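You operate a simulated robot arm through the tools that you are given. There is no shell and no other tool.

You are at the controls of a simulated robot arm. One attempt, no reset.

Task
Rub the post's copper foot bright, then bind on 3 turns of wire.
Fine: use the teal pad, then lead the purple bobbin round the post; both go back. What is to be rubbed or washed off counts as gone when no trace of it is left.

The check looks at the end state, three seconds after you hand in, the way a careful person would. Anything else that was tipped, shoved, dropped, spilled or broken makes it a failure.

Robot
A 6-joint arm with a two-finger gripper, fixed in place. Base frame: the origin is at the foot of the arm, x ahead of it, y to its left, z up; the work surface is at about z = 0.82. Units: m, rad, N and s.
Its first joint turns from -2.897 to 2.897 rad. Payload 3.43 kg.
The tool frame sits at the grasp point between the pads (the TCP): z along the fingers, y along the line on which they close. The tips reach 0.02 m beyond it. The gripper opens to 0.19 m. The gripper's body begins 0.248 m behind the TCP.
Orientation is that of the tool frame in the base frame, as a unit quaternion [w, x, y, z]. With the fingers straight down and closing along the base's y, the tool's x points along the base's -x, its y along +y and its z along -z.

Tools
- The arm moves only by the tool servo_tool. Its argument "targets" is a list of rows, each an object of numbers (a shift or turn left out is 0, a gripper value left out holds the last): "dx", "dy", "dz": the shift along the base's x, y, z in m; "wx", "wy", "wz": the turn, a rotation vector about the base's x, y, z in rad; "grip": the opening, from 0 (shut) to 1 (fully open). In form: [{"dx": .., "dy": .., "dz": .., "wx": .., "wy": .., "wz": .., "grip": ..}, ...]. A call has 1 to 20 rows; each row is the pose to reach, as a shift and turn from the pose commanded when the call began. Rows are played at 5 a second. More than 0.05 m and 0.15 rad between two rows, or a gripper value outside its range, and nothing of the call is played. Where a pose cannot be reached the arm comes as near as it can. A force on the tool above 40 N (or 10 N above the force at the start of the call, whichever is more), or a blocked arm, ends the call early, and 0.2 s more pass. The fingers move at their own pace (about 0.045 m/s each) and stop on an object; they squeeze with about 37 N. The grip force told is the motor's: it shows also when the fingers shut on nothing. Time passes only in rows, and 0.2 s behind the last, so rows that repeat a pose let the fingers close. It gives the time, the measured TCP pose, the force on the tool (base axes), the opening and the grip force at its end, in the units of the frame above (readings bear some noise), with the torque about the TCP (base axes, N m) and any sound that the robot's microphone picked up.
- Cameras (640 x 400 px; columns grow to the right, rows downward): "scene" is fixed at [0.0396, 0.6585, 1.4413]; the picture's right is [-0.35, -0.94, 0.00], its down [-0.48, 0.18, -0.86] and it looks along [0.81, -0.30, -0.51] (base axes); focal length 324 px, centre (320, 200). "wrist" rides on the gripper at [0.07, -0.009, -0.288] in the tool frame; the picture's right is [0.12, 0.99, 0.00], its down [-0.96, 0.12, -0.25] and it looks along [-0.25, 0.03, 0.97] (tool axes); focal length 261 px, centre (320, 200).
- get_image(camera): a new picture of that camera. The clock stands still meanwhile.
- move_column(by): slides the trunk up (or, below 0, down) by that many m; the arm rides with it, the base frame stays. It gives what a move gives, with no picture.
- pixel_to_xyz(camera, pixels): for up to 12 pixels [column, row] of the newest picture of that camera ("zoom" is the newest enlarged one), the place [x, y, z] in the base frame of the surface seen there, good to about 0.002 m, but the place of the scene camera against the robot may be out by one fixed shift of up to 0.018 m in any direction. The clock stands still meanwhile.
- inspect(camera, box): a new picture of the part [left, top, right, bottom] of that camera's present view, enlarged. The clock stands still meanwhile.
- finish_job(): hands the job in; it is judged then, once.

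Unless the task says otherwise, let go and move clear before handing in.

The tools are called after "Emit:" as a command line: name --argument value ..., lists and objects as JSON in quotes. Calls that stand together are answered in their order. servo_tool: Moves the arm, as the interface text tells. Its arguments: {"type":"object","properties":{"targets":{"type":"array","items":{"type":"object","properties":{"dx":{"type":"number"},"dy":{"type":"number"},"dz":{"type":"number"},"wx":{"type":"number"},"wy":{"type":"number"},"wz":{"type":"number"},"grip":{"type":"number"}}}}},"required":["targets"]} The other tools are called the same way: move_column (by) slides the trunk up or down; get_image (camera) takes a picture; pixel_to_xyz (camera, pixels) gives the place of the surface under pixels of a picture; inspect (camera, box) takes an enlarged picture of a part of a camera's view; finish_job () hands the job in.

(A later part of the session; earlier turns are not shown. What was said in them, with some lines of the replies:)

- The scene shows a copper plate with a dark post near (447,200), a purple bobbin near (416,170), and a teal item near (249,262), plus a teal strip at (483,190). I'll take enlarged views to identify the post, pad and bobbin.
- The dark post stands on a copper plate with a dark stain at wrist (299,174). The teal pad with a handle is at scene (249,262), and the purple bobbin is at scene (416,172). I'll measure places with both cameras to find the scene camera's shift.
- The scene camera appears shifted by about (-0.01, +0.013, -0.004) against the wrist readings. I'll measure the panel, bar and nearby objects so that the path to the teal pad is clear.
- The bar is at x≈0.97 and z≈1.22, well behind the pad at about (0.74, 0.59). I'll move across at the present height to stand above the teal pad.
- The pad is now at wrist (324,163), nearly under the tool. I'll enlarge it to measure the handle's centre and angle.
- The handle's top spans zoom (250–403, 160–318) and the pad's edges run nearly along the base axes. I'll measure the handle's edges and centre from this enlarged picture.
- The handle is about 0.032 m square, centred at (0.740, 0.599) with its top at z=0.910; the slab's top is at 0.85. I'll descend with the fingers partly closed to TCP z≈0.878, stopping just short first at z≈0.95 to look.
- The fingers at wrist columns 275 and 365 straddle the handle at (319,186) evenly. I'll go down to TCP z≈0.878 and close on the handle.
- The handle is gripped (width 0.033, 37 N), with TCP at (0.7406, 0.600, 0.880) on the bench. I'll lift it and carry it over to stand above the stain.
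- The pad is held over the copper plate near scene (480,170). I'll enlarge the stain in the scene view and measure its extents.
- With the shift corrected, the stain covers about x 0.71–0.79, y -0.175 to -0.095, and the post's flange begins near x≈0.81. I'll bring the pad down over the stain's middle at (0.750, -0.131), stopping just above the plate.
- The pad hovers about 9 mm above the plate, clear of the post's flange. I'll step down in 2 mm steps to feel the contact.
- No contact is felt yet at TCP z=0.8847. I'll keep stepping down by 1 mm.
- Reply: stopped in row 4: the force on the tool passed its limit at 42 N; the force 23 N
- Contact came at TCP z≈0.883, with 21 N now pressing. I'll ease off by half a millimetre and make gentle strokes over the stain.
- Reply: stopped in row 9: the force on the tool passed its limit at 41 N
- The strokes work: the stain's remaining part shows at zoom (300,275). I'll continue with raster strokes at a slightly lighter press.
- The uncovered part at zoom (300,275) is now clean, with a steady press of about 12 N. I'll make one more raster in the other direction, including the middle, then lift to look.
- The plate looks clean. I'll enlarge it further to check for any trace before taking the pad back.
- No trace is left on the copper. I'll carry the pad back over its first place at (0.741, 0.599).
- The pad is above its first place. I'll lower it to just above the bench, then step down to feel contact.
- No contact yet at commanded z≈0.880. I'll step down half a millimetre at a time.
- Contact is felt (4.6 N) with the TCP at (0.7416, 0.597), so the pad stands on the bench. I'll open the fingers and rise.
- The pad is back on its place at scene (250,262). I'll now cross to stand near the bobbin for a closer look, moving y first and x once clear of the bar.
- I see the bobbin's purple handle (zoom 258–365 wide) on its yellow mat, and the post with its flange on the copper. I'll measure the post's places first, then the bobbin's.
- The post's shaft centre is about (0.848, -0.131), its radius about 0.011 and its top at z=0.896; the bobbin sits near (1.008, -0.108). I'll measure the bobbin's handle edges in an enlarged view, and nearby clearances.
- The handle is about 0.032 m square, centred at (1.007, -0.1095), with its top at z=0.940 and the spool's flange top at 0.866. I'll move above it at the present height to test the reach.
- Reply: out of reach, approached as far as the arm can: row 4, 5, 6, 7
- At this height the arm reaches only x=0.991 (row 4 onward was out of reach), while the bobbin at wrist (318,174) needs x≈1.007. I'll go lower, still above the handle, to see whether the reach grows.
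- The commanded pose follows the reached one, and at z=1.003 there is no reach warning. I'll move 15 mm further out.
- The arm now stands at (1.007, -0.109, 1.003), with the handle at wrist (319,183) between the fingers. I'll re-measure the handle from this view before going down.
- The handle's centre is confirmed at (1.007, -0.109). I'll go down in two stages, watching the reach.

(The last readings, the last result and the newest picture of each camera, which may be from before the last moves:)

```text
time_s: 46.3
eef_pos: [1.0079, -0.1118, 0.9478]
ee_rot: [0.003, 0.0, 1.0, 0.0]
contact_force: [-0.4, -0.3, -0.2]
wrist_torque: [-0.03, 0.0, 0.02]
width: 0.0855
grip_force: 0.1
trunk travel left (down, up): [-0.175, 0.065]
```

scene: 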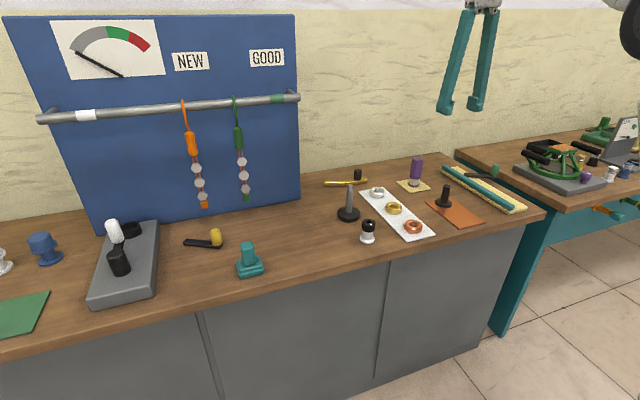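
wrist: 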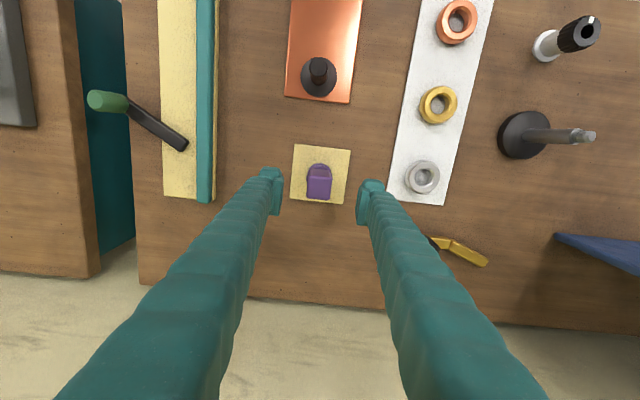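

Still within reach at z=0.948. I'll go down to z≈0.908 and close on the handle.

Emit:
servo_tool --targets '[{"dz": -0.02}, {"dz": -0.035}, {"dz": -0.041}, {"dz": -0.041}]'

Emit:
get_image --camera "wrist"

Emit:
inspect --camera "scene" --box '[376, 130, 476, 210]'

```text
time_s: 47.3
eef_pos: [1.0068, -0.1105, 0.9074]
ee_rot: [0.002, 0.0, 1.0, -0.001]
contact_force: [0.3, 0.7, -0.2]
wrist_torque: [-0.02, -0.02, 0.02]
width: 0.0854
grip_force: 0.1
trunk travel left (down, up): [-0.175, 0.065]
```

```text
taken
```

wrist: 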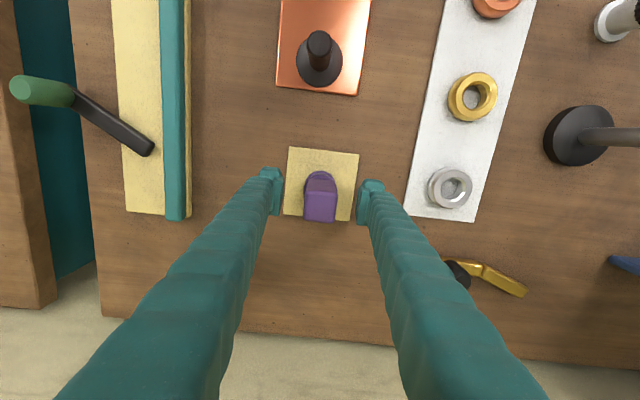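

```text
5.00 times, centred on (426, 170) of scene
```

zoom: 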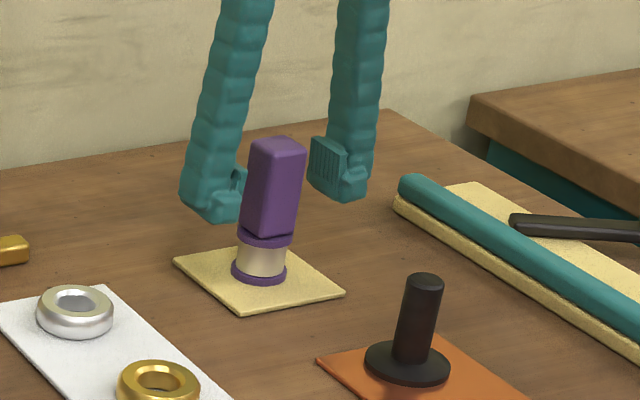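

The fingers straddle the purple handle at wrist (320,200) evenly at TCP z=0.907. I'll close the grip.

Emit:
servo_tool --targets '[{"dy": 0.001, "grip": 0.3}, {"dy": 0.001, "grip": 0.2}, {"dy": 0.001, "grip": 0.1}, {"dy": 0.001, "grip": 0.0}, {"dy": 0.001}, {"dy": 0.001}, {"dy": 0.001}]'

Emit:
inspect --camera "scene" --box '[376, 130, 476, 210]'

```text
time_s: 48.9
eef_pos: [1.0069, -0.1106, 0.9071]
ee_rot: [0.003, 0.0, 1.0, -0.001]
contact_force: [0.1, -0.8, 0.1]
wrist_torque: [-0.02, 0.02, 0.01]
width: 0.0328
grip_force: 36.7
trunk travel left (down, up): [-0.175, 0.065]
```

```text
5.00 times, centred on (426, 170) of scene
```

zoom: 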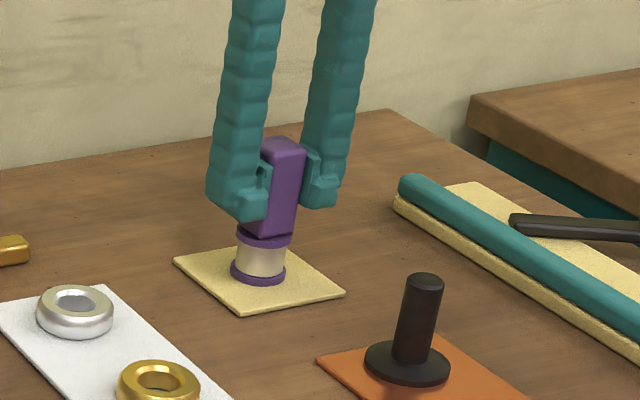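

The handle is gripped (width 0.033, 37 N) at TCP (1.007, -0.1105, 0.907). I'll lift by 18 mm so that the wire sits at mid-height of the post's shaft, and check.

Emit:
servo_tool --targets '[{"dz": 0.006}, {"dz": 0.012}, {"dz": 0.018}, {"dz": 0.018}]'

Emit:
inspect --camera "scene" --box '[376, 130, 476, 210]'

Emit:
inspect --camera "wrist" --box '[240, 10, 400, 230]'

```text
time_s: 49.9
eef_pos: [1.0072, -0.1094, 0.9249]
ee_rot: [0.003, 0.0, 1.0, -0.001]
contact_force: [-0.2, -0.1, -1.6]
wrist_torque: [0.02, 0.0, 0.0]
width: 0.033
grip_force: 37.1
trunk travel left (down, up): [-0.175, 0.065]
```

```text
5.00 times, centred on (426, 170) of scene
```

zoom: 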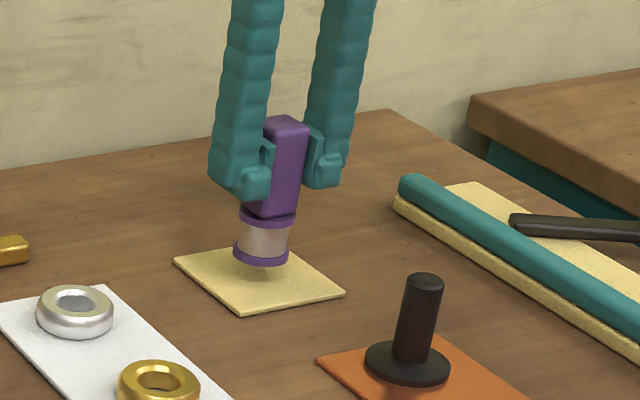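

```text
1.82 times, centred on (320, 120) of wrist
```

zoom: 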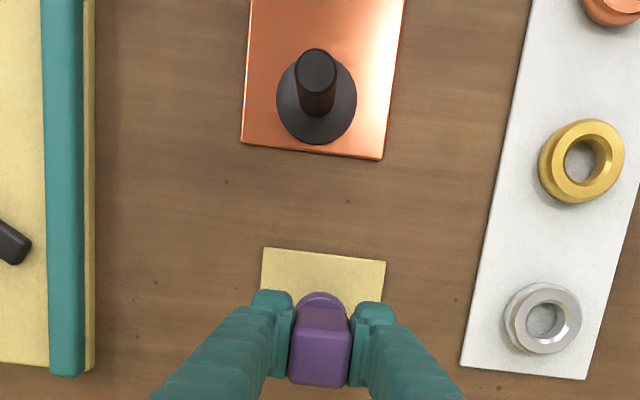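

The bobbin hangs free and level above the mat. I'll lead it in toward the post to 65 mm from its axis.

Emit:
servo_tool --targets '[{"dx": -0.02, "dy": -0.003}, {"dx": -0.04, "dy": -0.005}, {"dx": -0.06, "dy": -0.008}, {"dx": -0.08, "dy": -0.01}, {"dx": -0.0945, "dy": -0.012}, {"dx": -0.0945, "dy": -0.012}]'

Emit:
inspect --camera "scene" --box '[396, 140, 496, 220]'

Emit:
get_image --camera "wrist"

```text
time_s: 51.3
eef_pos: [0.9129, -0.1202, 0.9249]
ee_rot: [0.004, 0.0, 1.0, -0.001]
contact_force: [0.0, -1.0, -2.1]
wrist_torque: [0.0, 0.01, 0.01]
width: 0.0327
grip_force: 36.9
trunk travel left (down, up): [-0.175, 0.065]
```

```text
5.00 times, centred on (446, 180) of scene
```

zoom: 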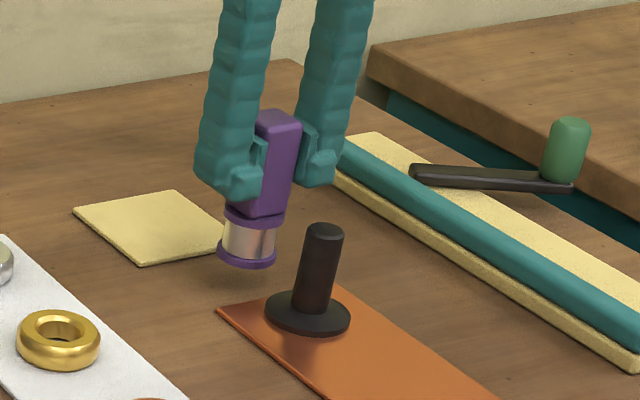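

```text
taken
```

wrist: 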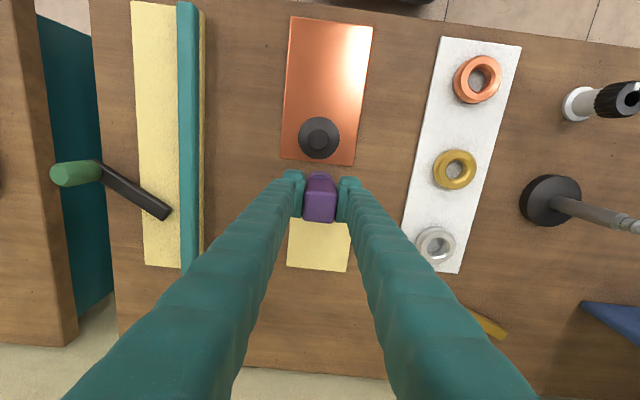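

The bobbin hangs beside the post at scene zoom (250,240), 65 mm from its axis. I'll lead it counter-clockwise a quarter turn and more, then look for the wire.

Emit:
servo_tool --targets '[{"dx": -0.007, "dy": 0.0215}, {"dx": -0.021, "dy": 0.0392}, {"dx": -0.0401, "dy": 0.0511}, {"dx": -0.0622, "dy": 0.0558}, {"dx": -0.0846, "dy": 0.0526}, {"dx": -0.1045, "dy": 0.0419}]'

Emit:
inspect --camera "scene" --box '[396, 140, 496, 220]'

Emit:
get_image --camera "wrist"

```text
time_s: 52.7
eef_pos: [0.807, -0.0778, 0.924]
ee_rot: [0.003, -0.001, 1.0, -0.001]
contact_force: [0.4, 0.4, -1.8]
wrist_torque: [-0.04, 0.1, -0.01]
width: 0.0329
grip_force: 37.2
trunk travel left (down, up): [-0.175, 0.065]
```

```text
5.00 times, centred on (446, 180) of scene
```

zoom: 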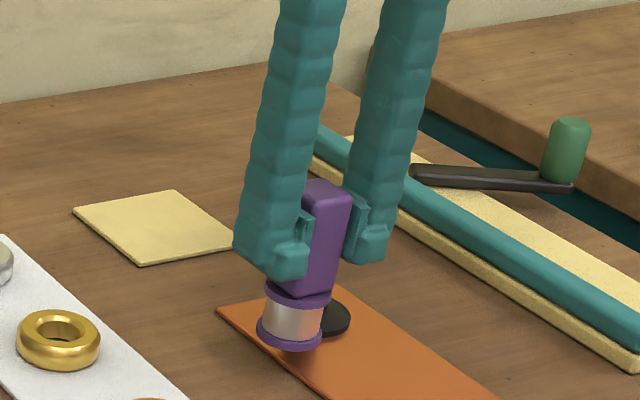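

```text
taken
```

wrist: 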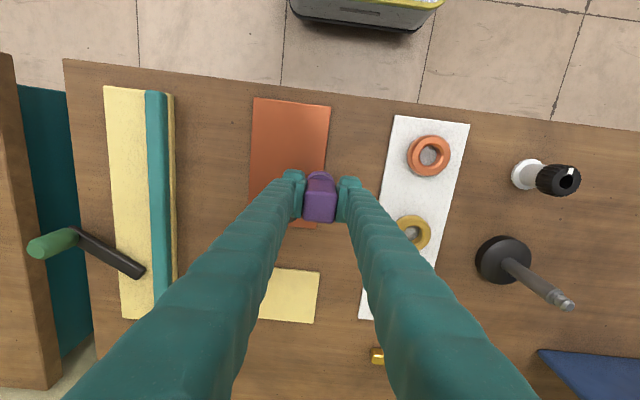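

No wire shows yet at scene zoom (330,315), but the post is hidden behind the bobbin. I'll continue the turn to the far side and look again.

Emit:
servo_tool --targets '[{"dx": -0.0151, "dy": -0.0168}, {"dx": -0.0235, "dy": -0.0378}, {"dx": -0.0242, "dy": -0.0603}, {"dx": -0.0172, "dy": -0.0818}, {"dx": -0.0033, "dy": -0.0995}, {"dx": 0.0159, "dy": -0.1115}]'

Emit:
inspect --camera "scene" --box '[396, 140, 496, 220]'

Emit:
inspect --camera "wrist" --box '[270, 120, 390, 240]'

```text
time_s: 54.1
eef_pos: [0.8235, -0.1925, 0.9241]
ee_rot: [0.003, 0.001, 1.0, -0.001]
contact_force: [-0.2, -0.4, -0.9]
wrist_torque: [-0.02, -0.06, 0.03]
width: 0.0328
grip_force: 36.7
trunk travel left (down, up): [-0.175, 0.065]
```

```text
5.00 times, centred on (446, 180) of scene
```

zoom: 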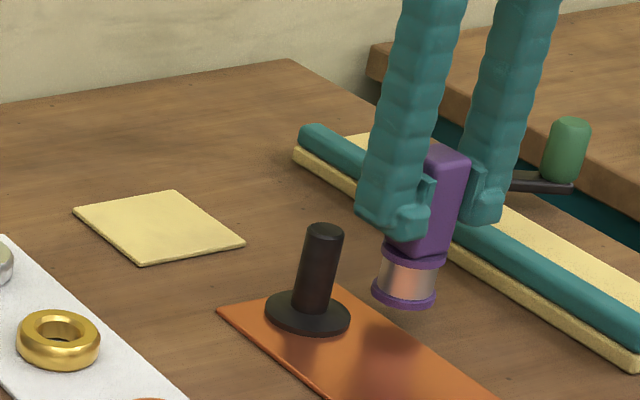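

```text
3.33 times, centred on (330, 180) of wrist
```

zoom: 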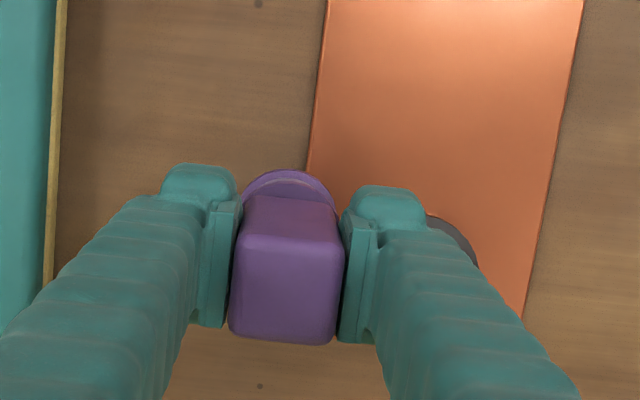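

No wire is seen on the post yet after about 240°, at scene zoom (315,270). I'll complete the first turn and check whether a turn appears.

Emit:
servo_tool --targets '[{"dx": 0.0221, "dy": -0.0047}, {"dx": 0.0444, "dy": -0.0015}, {"dx": 0.0643, "dy": 0.0092}, {"dx": 0.0794, "dy": 0.026}, {"dx": 0.0878, "dy": 0.047}, {"dx": 0.0886, "dy": 0.0695}, {"dx": 0.0886, "dy": 0.0695}]'

Emit:
inspect --camera "scene" --box '[396, 140, 496, 220]'

Emit:
inspect --camera "wrist" --box '[270, 80, 390, 240]'

```text
time_s: 55.7
eef_pos: [0.9134, -0.1206, 0.9235]
ee_rot: [0.002, 0.001, 1.0, -0.001]
contact_force: [-0.3, 0.6, -0.4]
wrist_torque: [0.02, 0.04, -0.02]
width: 0.0327
grip_force: 37.6
trunk travel left (down, up): [-0.175, 0.065]
```

```text
5.00 times, centred on (446, 180) of scene
```

zoom: 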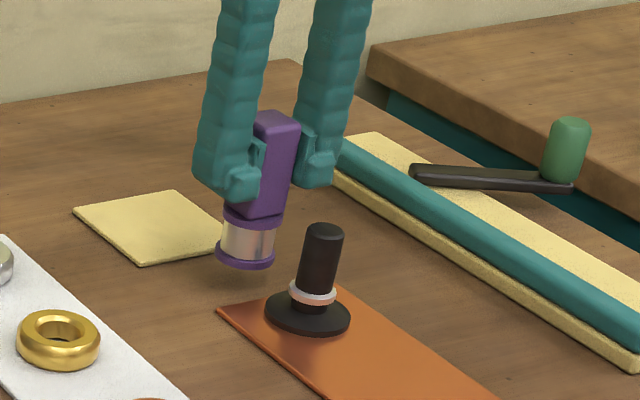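

```text
2.50 times, centred on (330, 160) of wrist
```

zoom: 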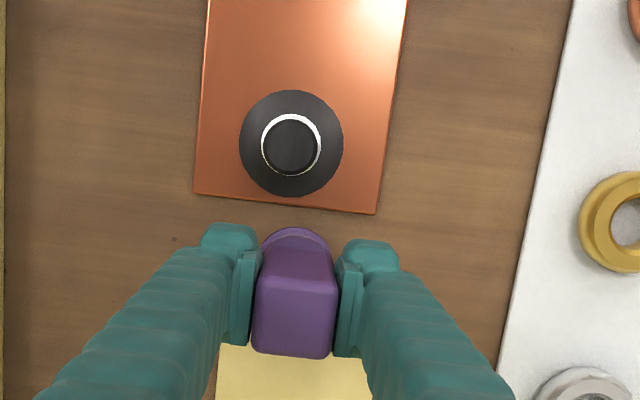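

One white turn of wire now sits on the post at scene zoom (313,290), so the lead-around counts. I'll make the second full turn on the same circle.

Emit:
servo_tool --targets '[{"dx": -0.007, "dy": 0.0215}, {"dx": -0.021, "dy": 0.0392}, {"dx": -0.0401, "dy": 0.0511}, {"dx": -0.0622, "dy": 0.0558}, {"dx": -0.0846, "dy": 0.0526}, {"dx": -0.1045, "dy": 0.0419}, {"dx": -0.1196, "dy": 0.0251}, {"dx": -0.128, "dy": 0.0042}, {"dx": -0.1287, "dy": -0.0184}, {"dx": -0.1217, "dy": -0.0399}, {"dx": -0.1077, "dy": -0.0576}, {"dx": -0.0886, "dy": -0.0695}, {"dx": -0.0665, "dy": -0.0742}, {"dx": -0.0441, "dy": -0.071}, {"dx": -0.0242, "dy": -0.0603}, {"dx": -0.0092, "dy": -0.0435}, {"dx": -0.0007, "dy": -0.0226}, {"dx": 0.0, "dy": 0.0}, {"dx": 0.0, "dy": 0.0}]'

Emit:
inspect --camera "scene" --box '[396, 140, 496, 220]'

```text
time_s: 59.7
eef_pos: [0.9119, -0.1207, 0.9249]
ee_rot: [0.002, 0.0, 1.0, -0.001]
contact_force: [0.6, 0.2, -1.9]
wrist_torque: [0.0, 0.0, 0.02]
width: 0.0328
grip_force: 37.4
trunk travel left (down, up): [-0.175, 0.065]
```

```text
5.00 times, centred on (446, 180) of scene
```

zoom: 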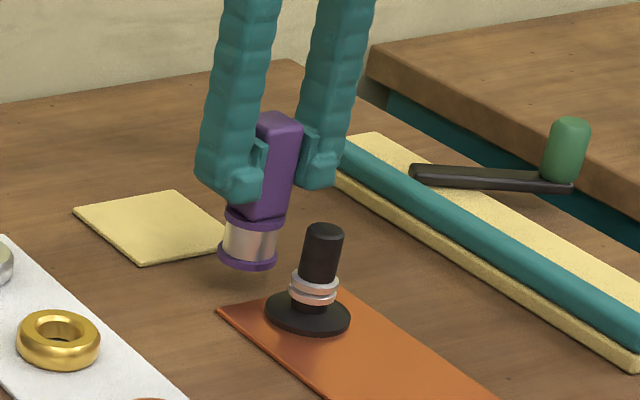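

Two turns now show on the post at scene zoom (314,290). I'll make the third turn the same way.

Emit:
servo_tool --targets '[{"dx": -0.007, "dy": 0.0215}, {"dx": -0.021, "dy": 0.0392}, {"dx": -0.0401, "dy": 0.0511}, {"dx": -0.0622, "dy": 0.0558}, {"dx": -0.0846, "dy": 0.0526}, {"dx": -0.1045, "dy": 0.0419}, {"dx": -0.1196, "dy": 0.0251}, {"dx": -0.128, "dy": 0.0042}, {"dx": -0.1287, "dy": -0.0184}, {"dx": -0.1217, "dy": -0.0399}, {"dx": -0.1077, "dy": -0.0576}, {"dx": -0.0886, "dy": -0.0695}, {"dx": -0.0665, "dy": -0.0742}, {"dx": -0.0441, "dy": -0.071}, {"dx": -0.0242, "dy": -0.0603}, {"dx": -0.0092, "dy": -0.0435}, {"dx": -0.0007, "dy": -0.0226}, {"dx": 0.0, "dy": 0.0}, {"dx": 0.0, "dy": 0.0}]'

Emit:
inspect --camera "scene" --box '[416, 160, 476, 215]'

Emit:
get_image --camera "wrist"

```text
time_s: 63.7
eef_pos: [0.9134, -0.1227, 0.9247]
ee_rot: [0.003, 0.001, 1.0, -0.001]
contact_force: [-0.3, 0.7, -1.4]
wrist_torque: [-0.03, -0.01, -0.03]
width: 0.0329
grip_force: 37.1
trunk travel left (down, up): [-0.175, 0.065]
```

```text
7.27 times, centred on (446, 188) of scene
```

zoom: 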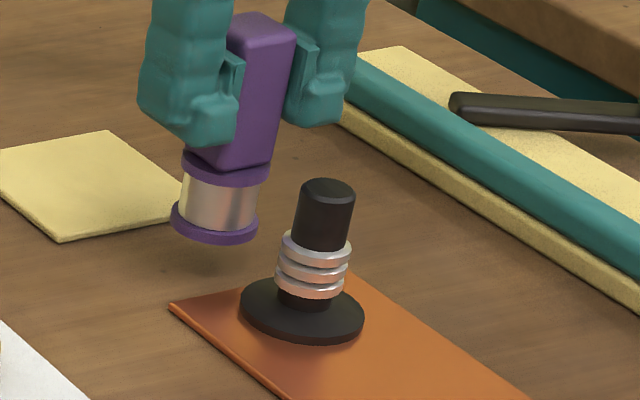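

```text
taken
```

wrist: 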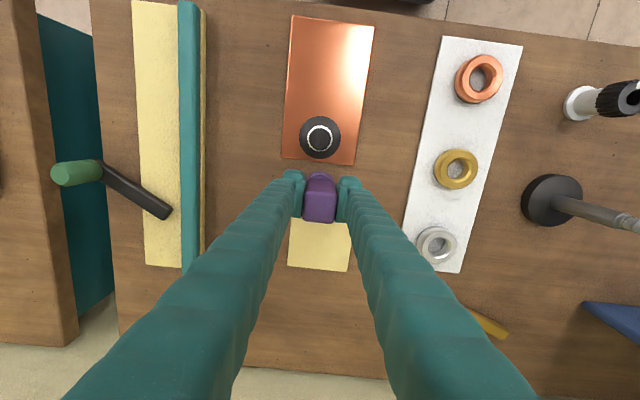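

Three turns are on the post at zoom (314,265). I'll lead the bobbin straight back above its mat.

Emit:
servo_tool --targets '[{"dx": 0.02, "dy": 0.003}, {"dx": 0.04, "dy": 0.005}, {"dx": 0.06, "dy": 0.008}, {"dx": 0.08, "dy": 0.01}, {"dx": 0.0945, "dy": 0.012}, {"dx": 0.0945, "dy": 0.012}, {"dx": 0.0945, "dy": 0.012}]'

Emit:
inspect --camera "scene" --box '[376, 130, 476, 210]'

```text
time_s: 65.3
eef_pos: [1.0069, -0.1087, 0.9248]
ee_rot: [0.002, 0.0, 1.0, 0.0]
contact_force: [-0.8, -0.7, -1.4]
wrist_torque: [-0.03, 0.0, -0.01]
width: 0.0328
grip_force: 36.8
trunk travel left (down, up): [-0.175, 0.065]
```

```text
5.00 times, centred on (426, 170) of scene
```

zoom: 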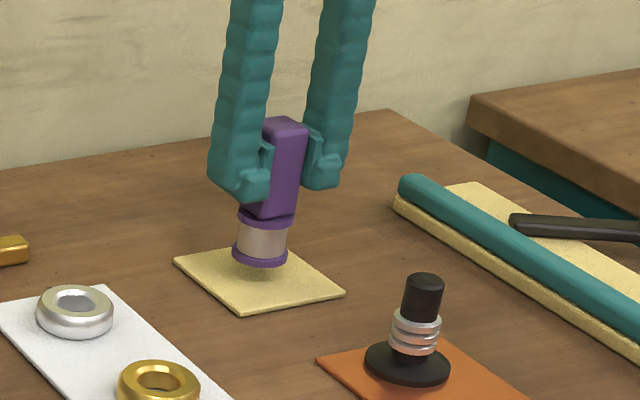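

The bobbin is back above its mat at (1.007, -0.109), 18 mm up, and the three turns stay. I'll lower it gently until it stands.

Emit:
servo_tool --targets '[{"dz": -0.006}, {"dz": -0.011}, {"dz": -0.015}, {"dz": -0.017}, {"dz": -0.018}, {"dz": -0.018}]'

```text
time_s: 66.7
eef_pos: [1.0069, -0.1095, 0.9064]
ee_rot: [0.002, -0.001, 1.0, -0.002]
contact_force: [0.5, -0.5, 1.9]
wrist_torque: [0.04, -0.05, 0.01]
width: 0.0328
grip_force: 37.5
trunk travel left (down, up): [-0.175, 0.065]
```

The force rose from -1.4 to +1.9 N, so the bobbin is just touching the mat. I'll settle it half a millimetre more to be sure.

Emit:
servo_tool --targets '[{"dz": -0.0005}, {"dz": -0.0005}]'

```text
time_s: 67.3
eef_pos: [1.0065, -0.1098, 0.9069]
ee_rot: [0.003, 0.0, 1.0, -0.001]
contact_force: [-1.3, 1.3, 4.4]
wrist_torque: [0.04, 0.04, -0.03]
width: 0.0327
grip_force: 36.6
trunk travel left (down, up): [-0.175, 0.065]
```

Contact is firm at 4.4 N, so the bobbin stands on its mat. I'll open the fingers and rise straight up.

Emit:
servo_tool --targets '[{"grip": 0.25}, {"grip": 0.4}, {"grip": 0.45}, {"grip": 0.45}, {"grip": 0.45}]'

Emit:
servo_tool --targets '[{"dz": 0.02}, {"dz": 0.05}, {"dz": 0.09}, {"dz": 0.12}, {"dz": 0.12}]'

Emit:
inspect --camera "scene" --box '[376, 130, 476, 210]'

Emit:
get_image --camera "wrist"

```text
time_s: 68.5
eef_pos: [1.0075, -0.1096, 0.9061]
ee_rot: [0.002, 0.0, 1.0, -0.002]
contact_force: [0.6, -0.1, 0.3]
wrist_torque: [0.06, 0.0, -0.01]
width: 0.0854
grip_force: 0.1
trunk travel left (down, up): [-0.175, 0.065]
```

```text
time_s: 69.7
eef_pos: [1.0105, -0.1095, 1.0288]
ee_rot: [0.002, 0.0, 1.0, 0.0]
contact_force: [0.1, -0.2, 0.2]
wrist_torque: [0.01, -0.01, -0.02]
width: 0.0855
grip_force: 0.1
trunk travel left (down, up): [-0.175, 0.065]
```

```text
5.00 times, centred on (426, 170) of scene
```

zoom: 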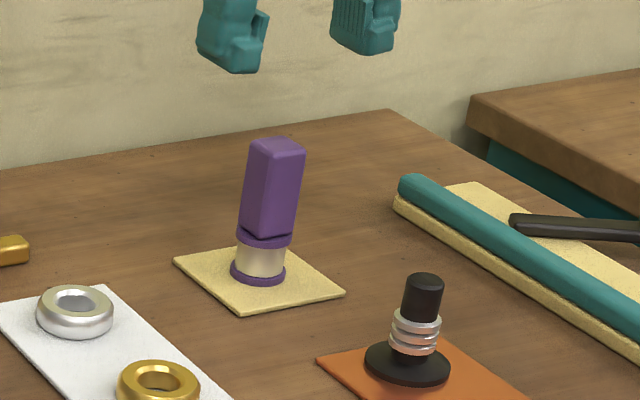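

```text
taken
```

wrist: 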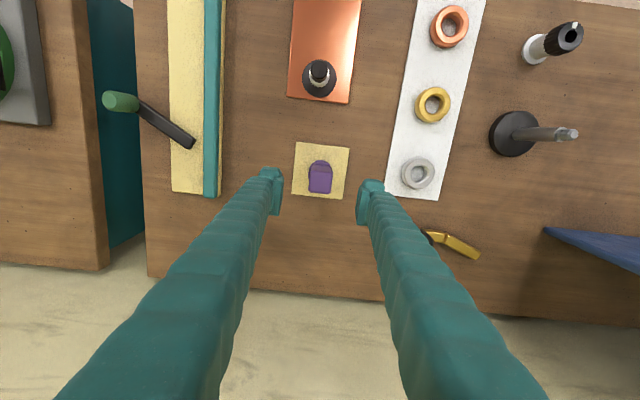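

The bobbin stands on its mat and the fingers are clear. I'll withdraw up and back, then check the whole scene.

Emit:
servo_tool --targets '[{"dx": -0.02, "dz": 0.03}, {"dx": -0.05, "dz": 0.06}, {"dx": -0.09, "dz": 0.09}, {"dx": -0.13, "dz": 0.12}, {"dx": -0.17, "dz": 0.14}, {"dx": -0.21, "dz": 0.15}, {"dx": -0.25, "dz": 0.16}, {"dx": -0.29, "dz": 0.16}, {"dx": -0.29, "dz": 0.16}]'

Emit:
get_image --camera "scene"

Emit:
get_image --camera "wrist"

Emit:
inspect --camera "scene" --box '[400, 150, 500, 235]'

Emit:
inspect --camera "wrist" --box '[260, 130, 380, 230]'

```text
time_s: 71.7
eef_pos: [0.7166, -0.1088, 1.1879]
ee_rot: [0.002, 0.0, 1.0, 0.0]
contact_force: [-0.7, 1.5, 0.2]
wrist_torque: [0.02, -0.11, -0.01]
width: 0.0854
grip_force: 0.0
trunk travel left (down, up): [-0.175, 0.065]
```

```text
taken
```

scene: 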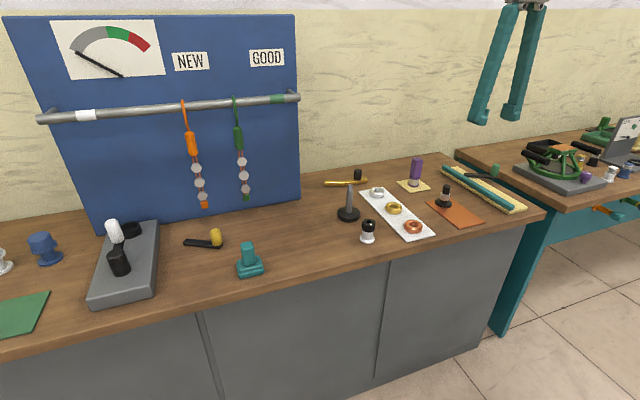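

```text
taken
```

wrist: 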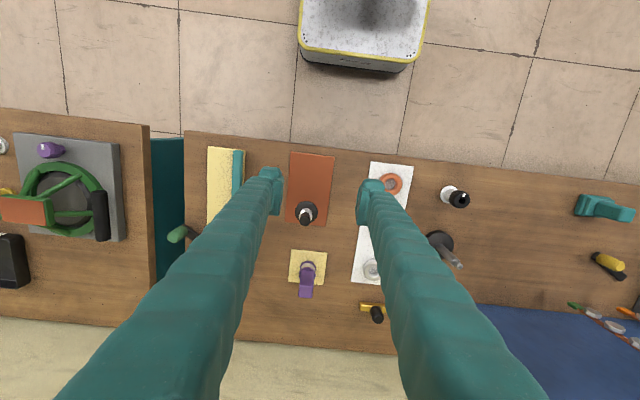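

```text
4.71 times, centred on (450, 192) of scene
```

zoom: 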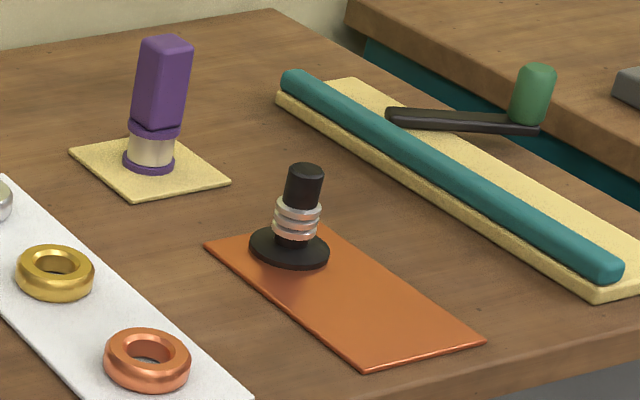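

```text
4.00 times, centred on (320, 180) of wrist
```

zoom: 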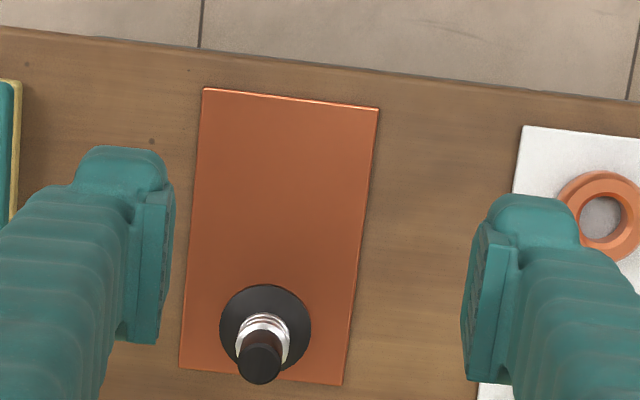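

The post carries three turns, the pad and bobbin stand at their places, and the plate looks clean. I'll take one last close look at the copper for faint traces.

Emit:
inspect --camera "wrist" --box '[284, 148, 340, 204]'

Emit:
inspect --camera "scene" --box '[436, 198, 486, 230]'

Emit:
inspect --camera "scene" --box '[430, 176, 466, 212]'

```text
7.14 times, centred on (312, 176) of wrist
```

zoom: 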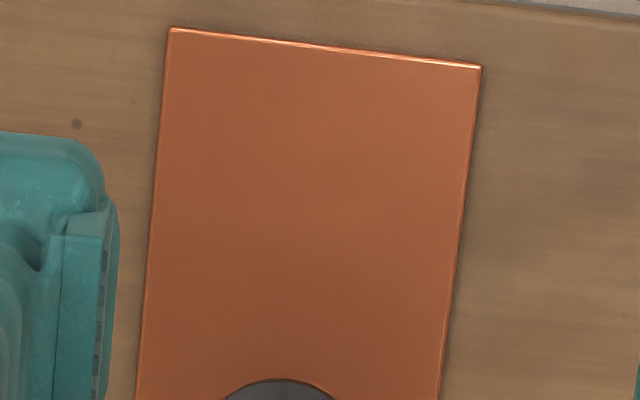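

```text
12.50 times, centred on (461, 214) of scene
```

zoom: 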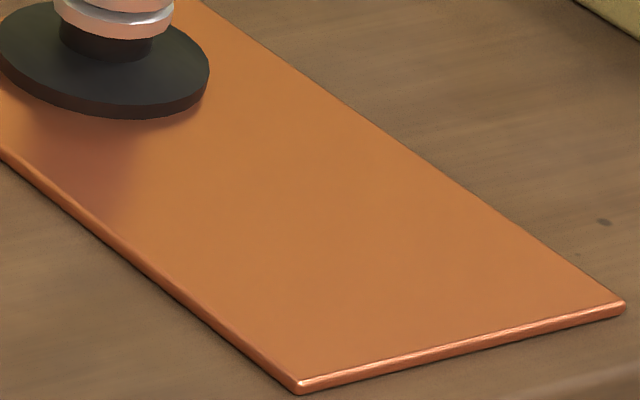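

```text
11.11 times, centred on (448, 194) of scene
```

zoom: 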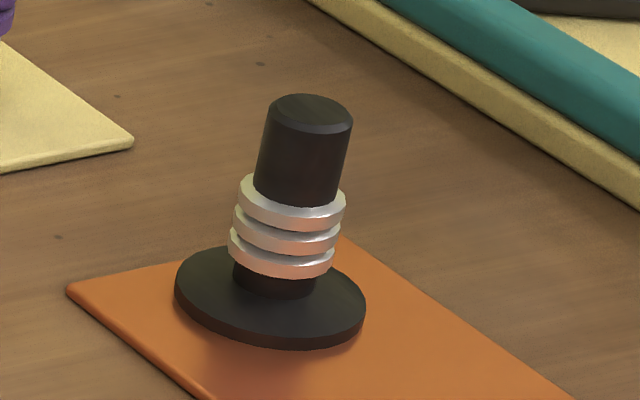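

The copper is bright all over with no trace left, exactly three turns are on the post, and both tools stand at their places with the gripper empty and clear. I'll hand the job in.

Emit:
finish_job

```text
The job is handed in.
```

The job is handed in: the copper foot is rubbed bright, and three turns of wire are bound on the post. The result of the check hasn't come back to me.

- **Rubbing:** close views from both cameras showed no trace of the stain left on the copper.
- **Wire:** each full lap of the bobbin added one visible turn, and all three were still on the post in the last picture.
- **Tools:** the teal pad and the purple bobbin are both standing within a few millimetres of where I picked them up.
- **Other objects:** nothing else looked tipped or moved in the final scene picture. The gripper was empty and clear when I handed in.

Twice while the pad was pressed on the copper, the force went just over the 40 N limit (42 N and 41 N) and the move stopped early. I eased off each time and saw no damage.
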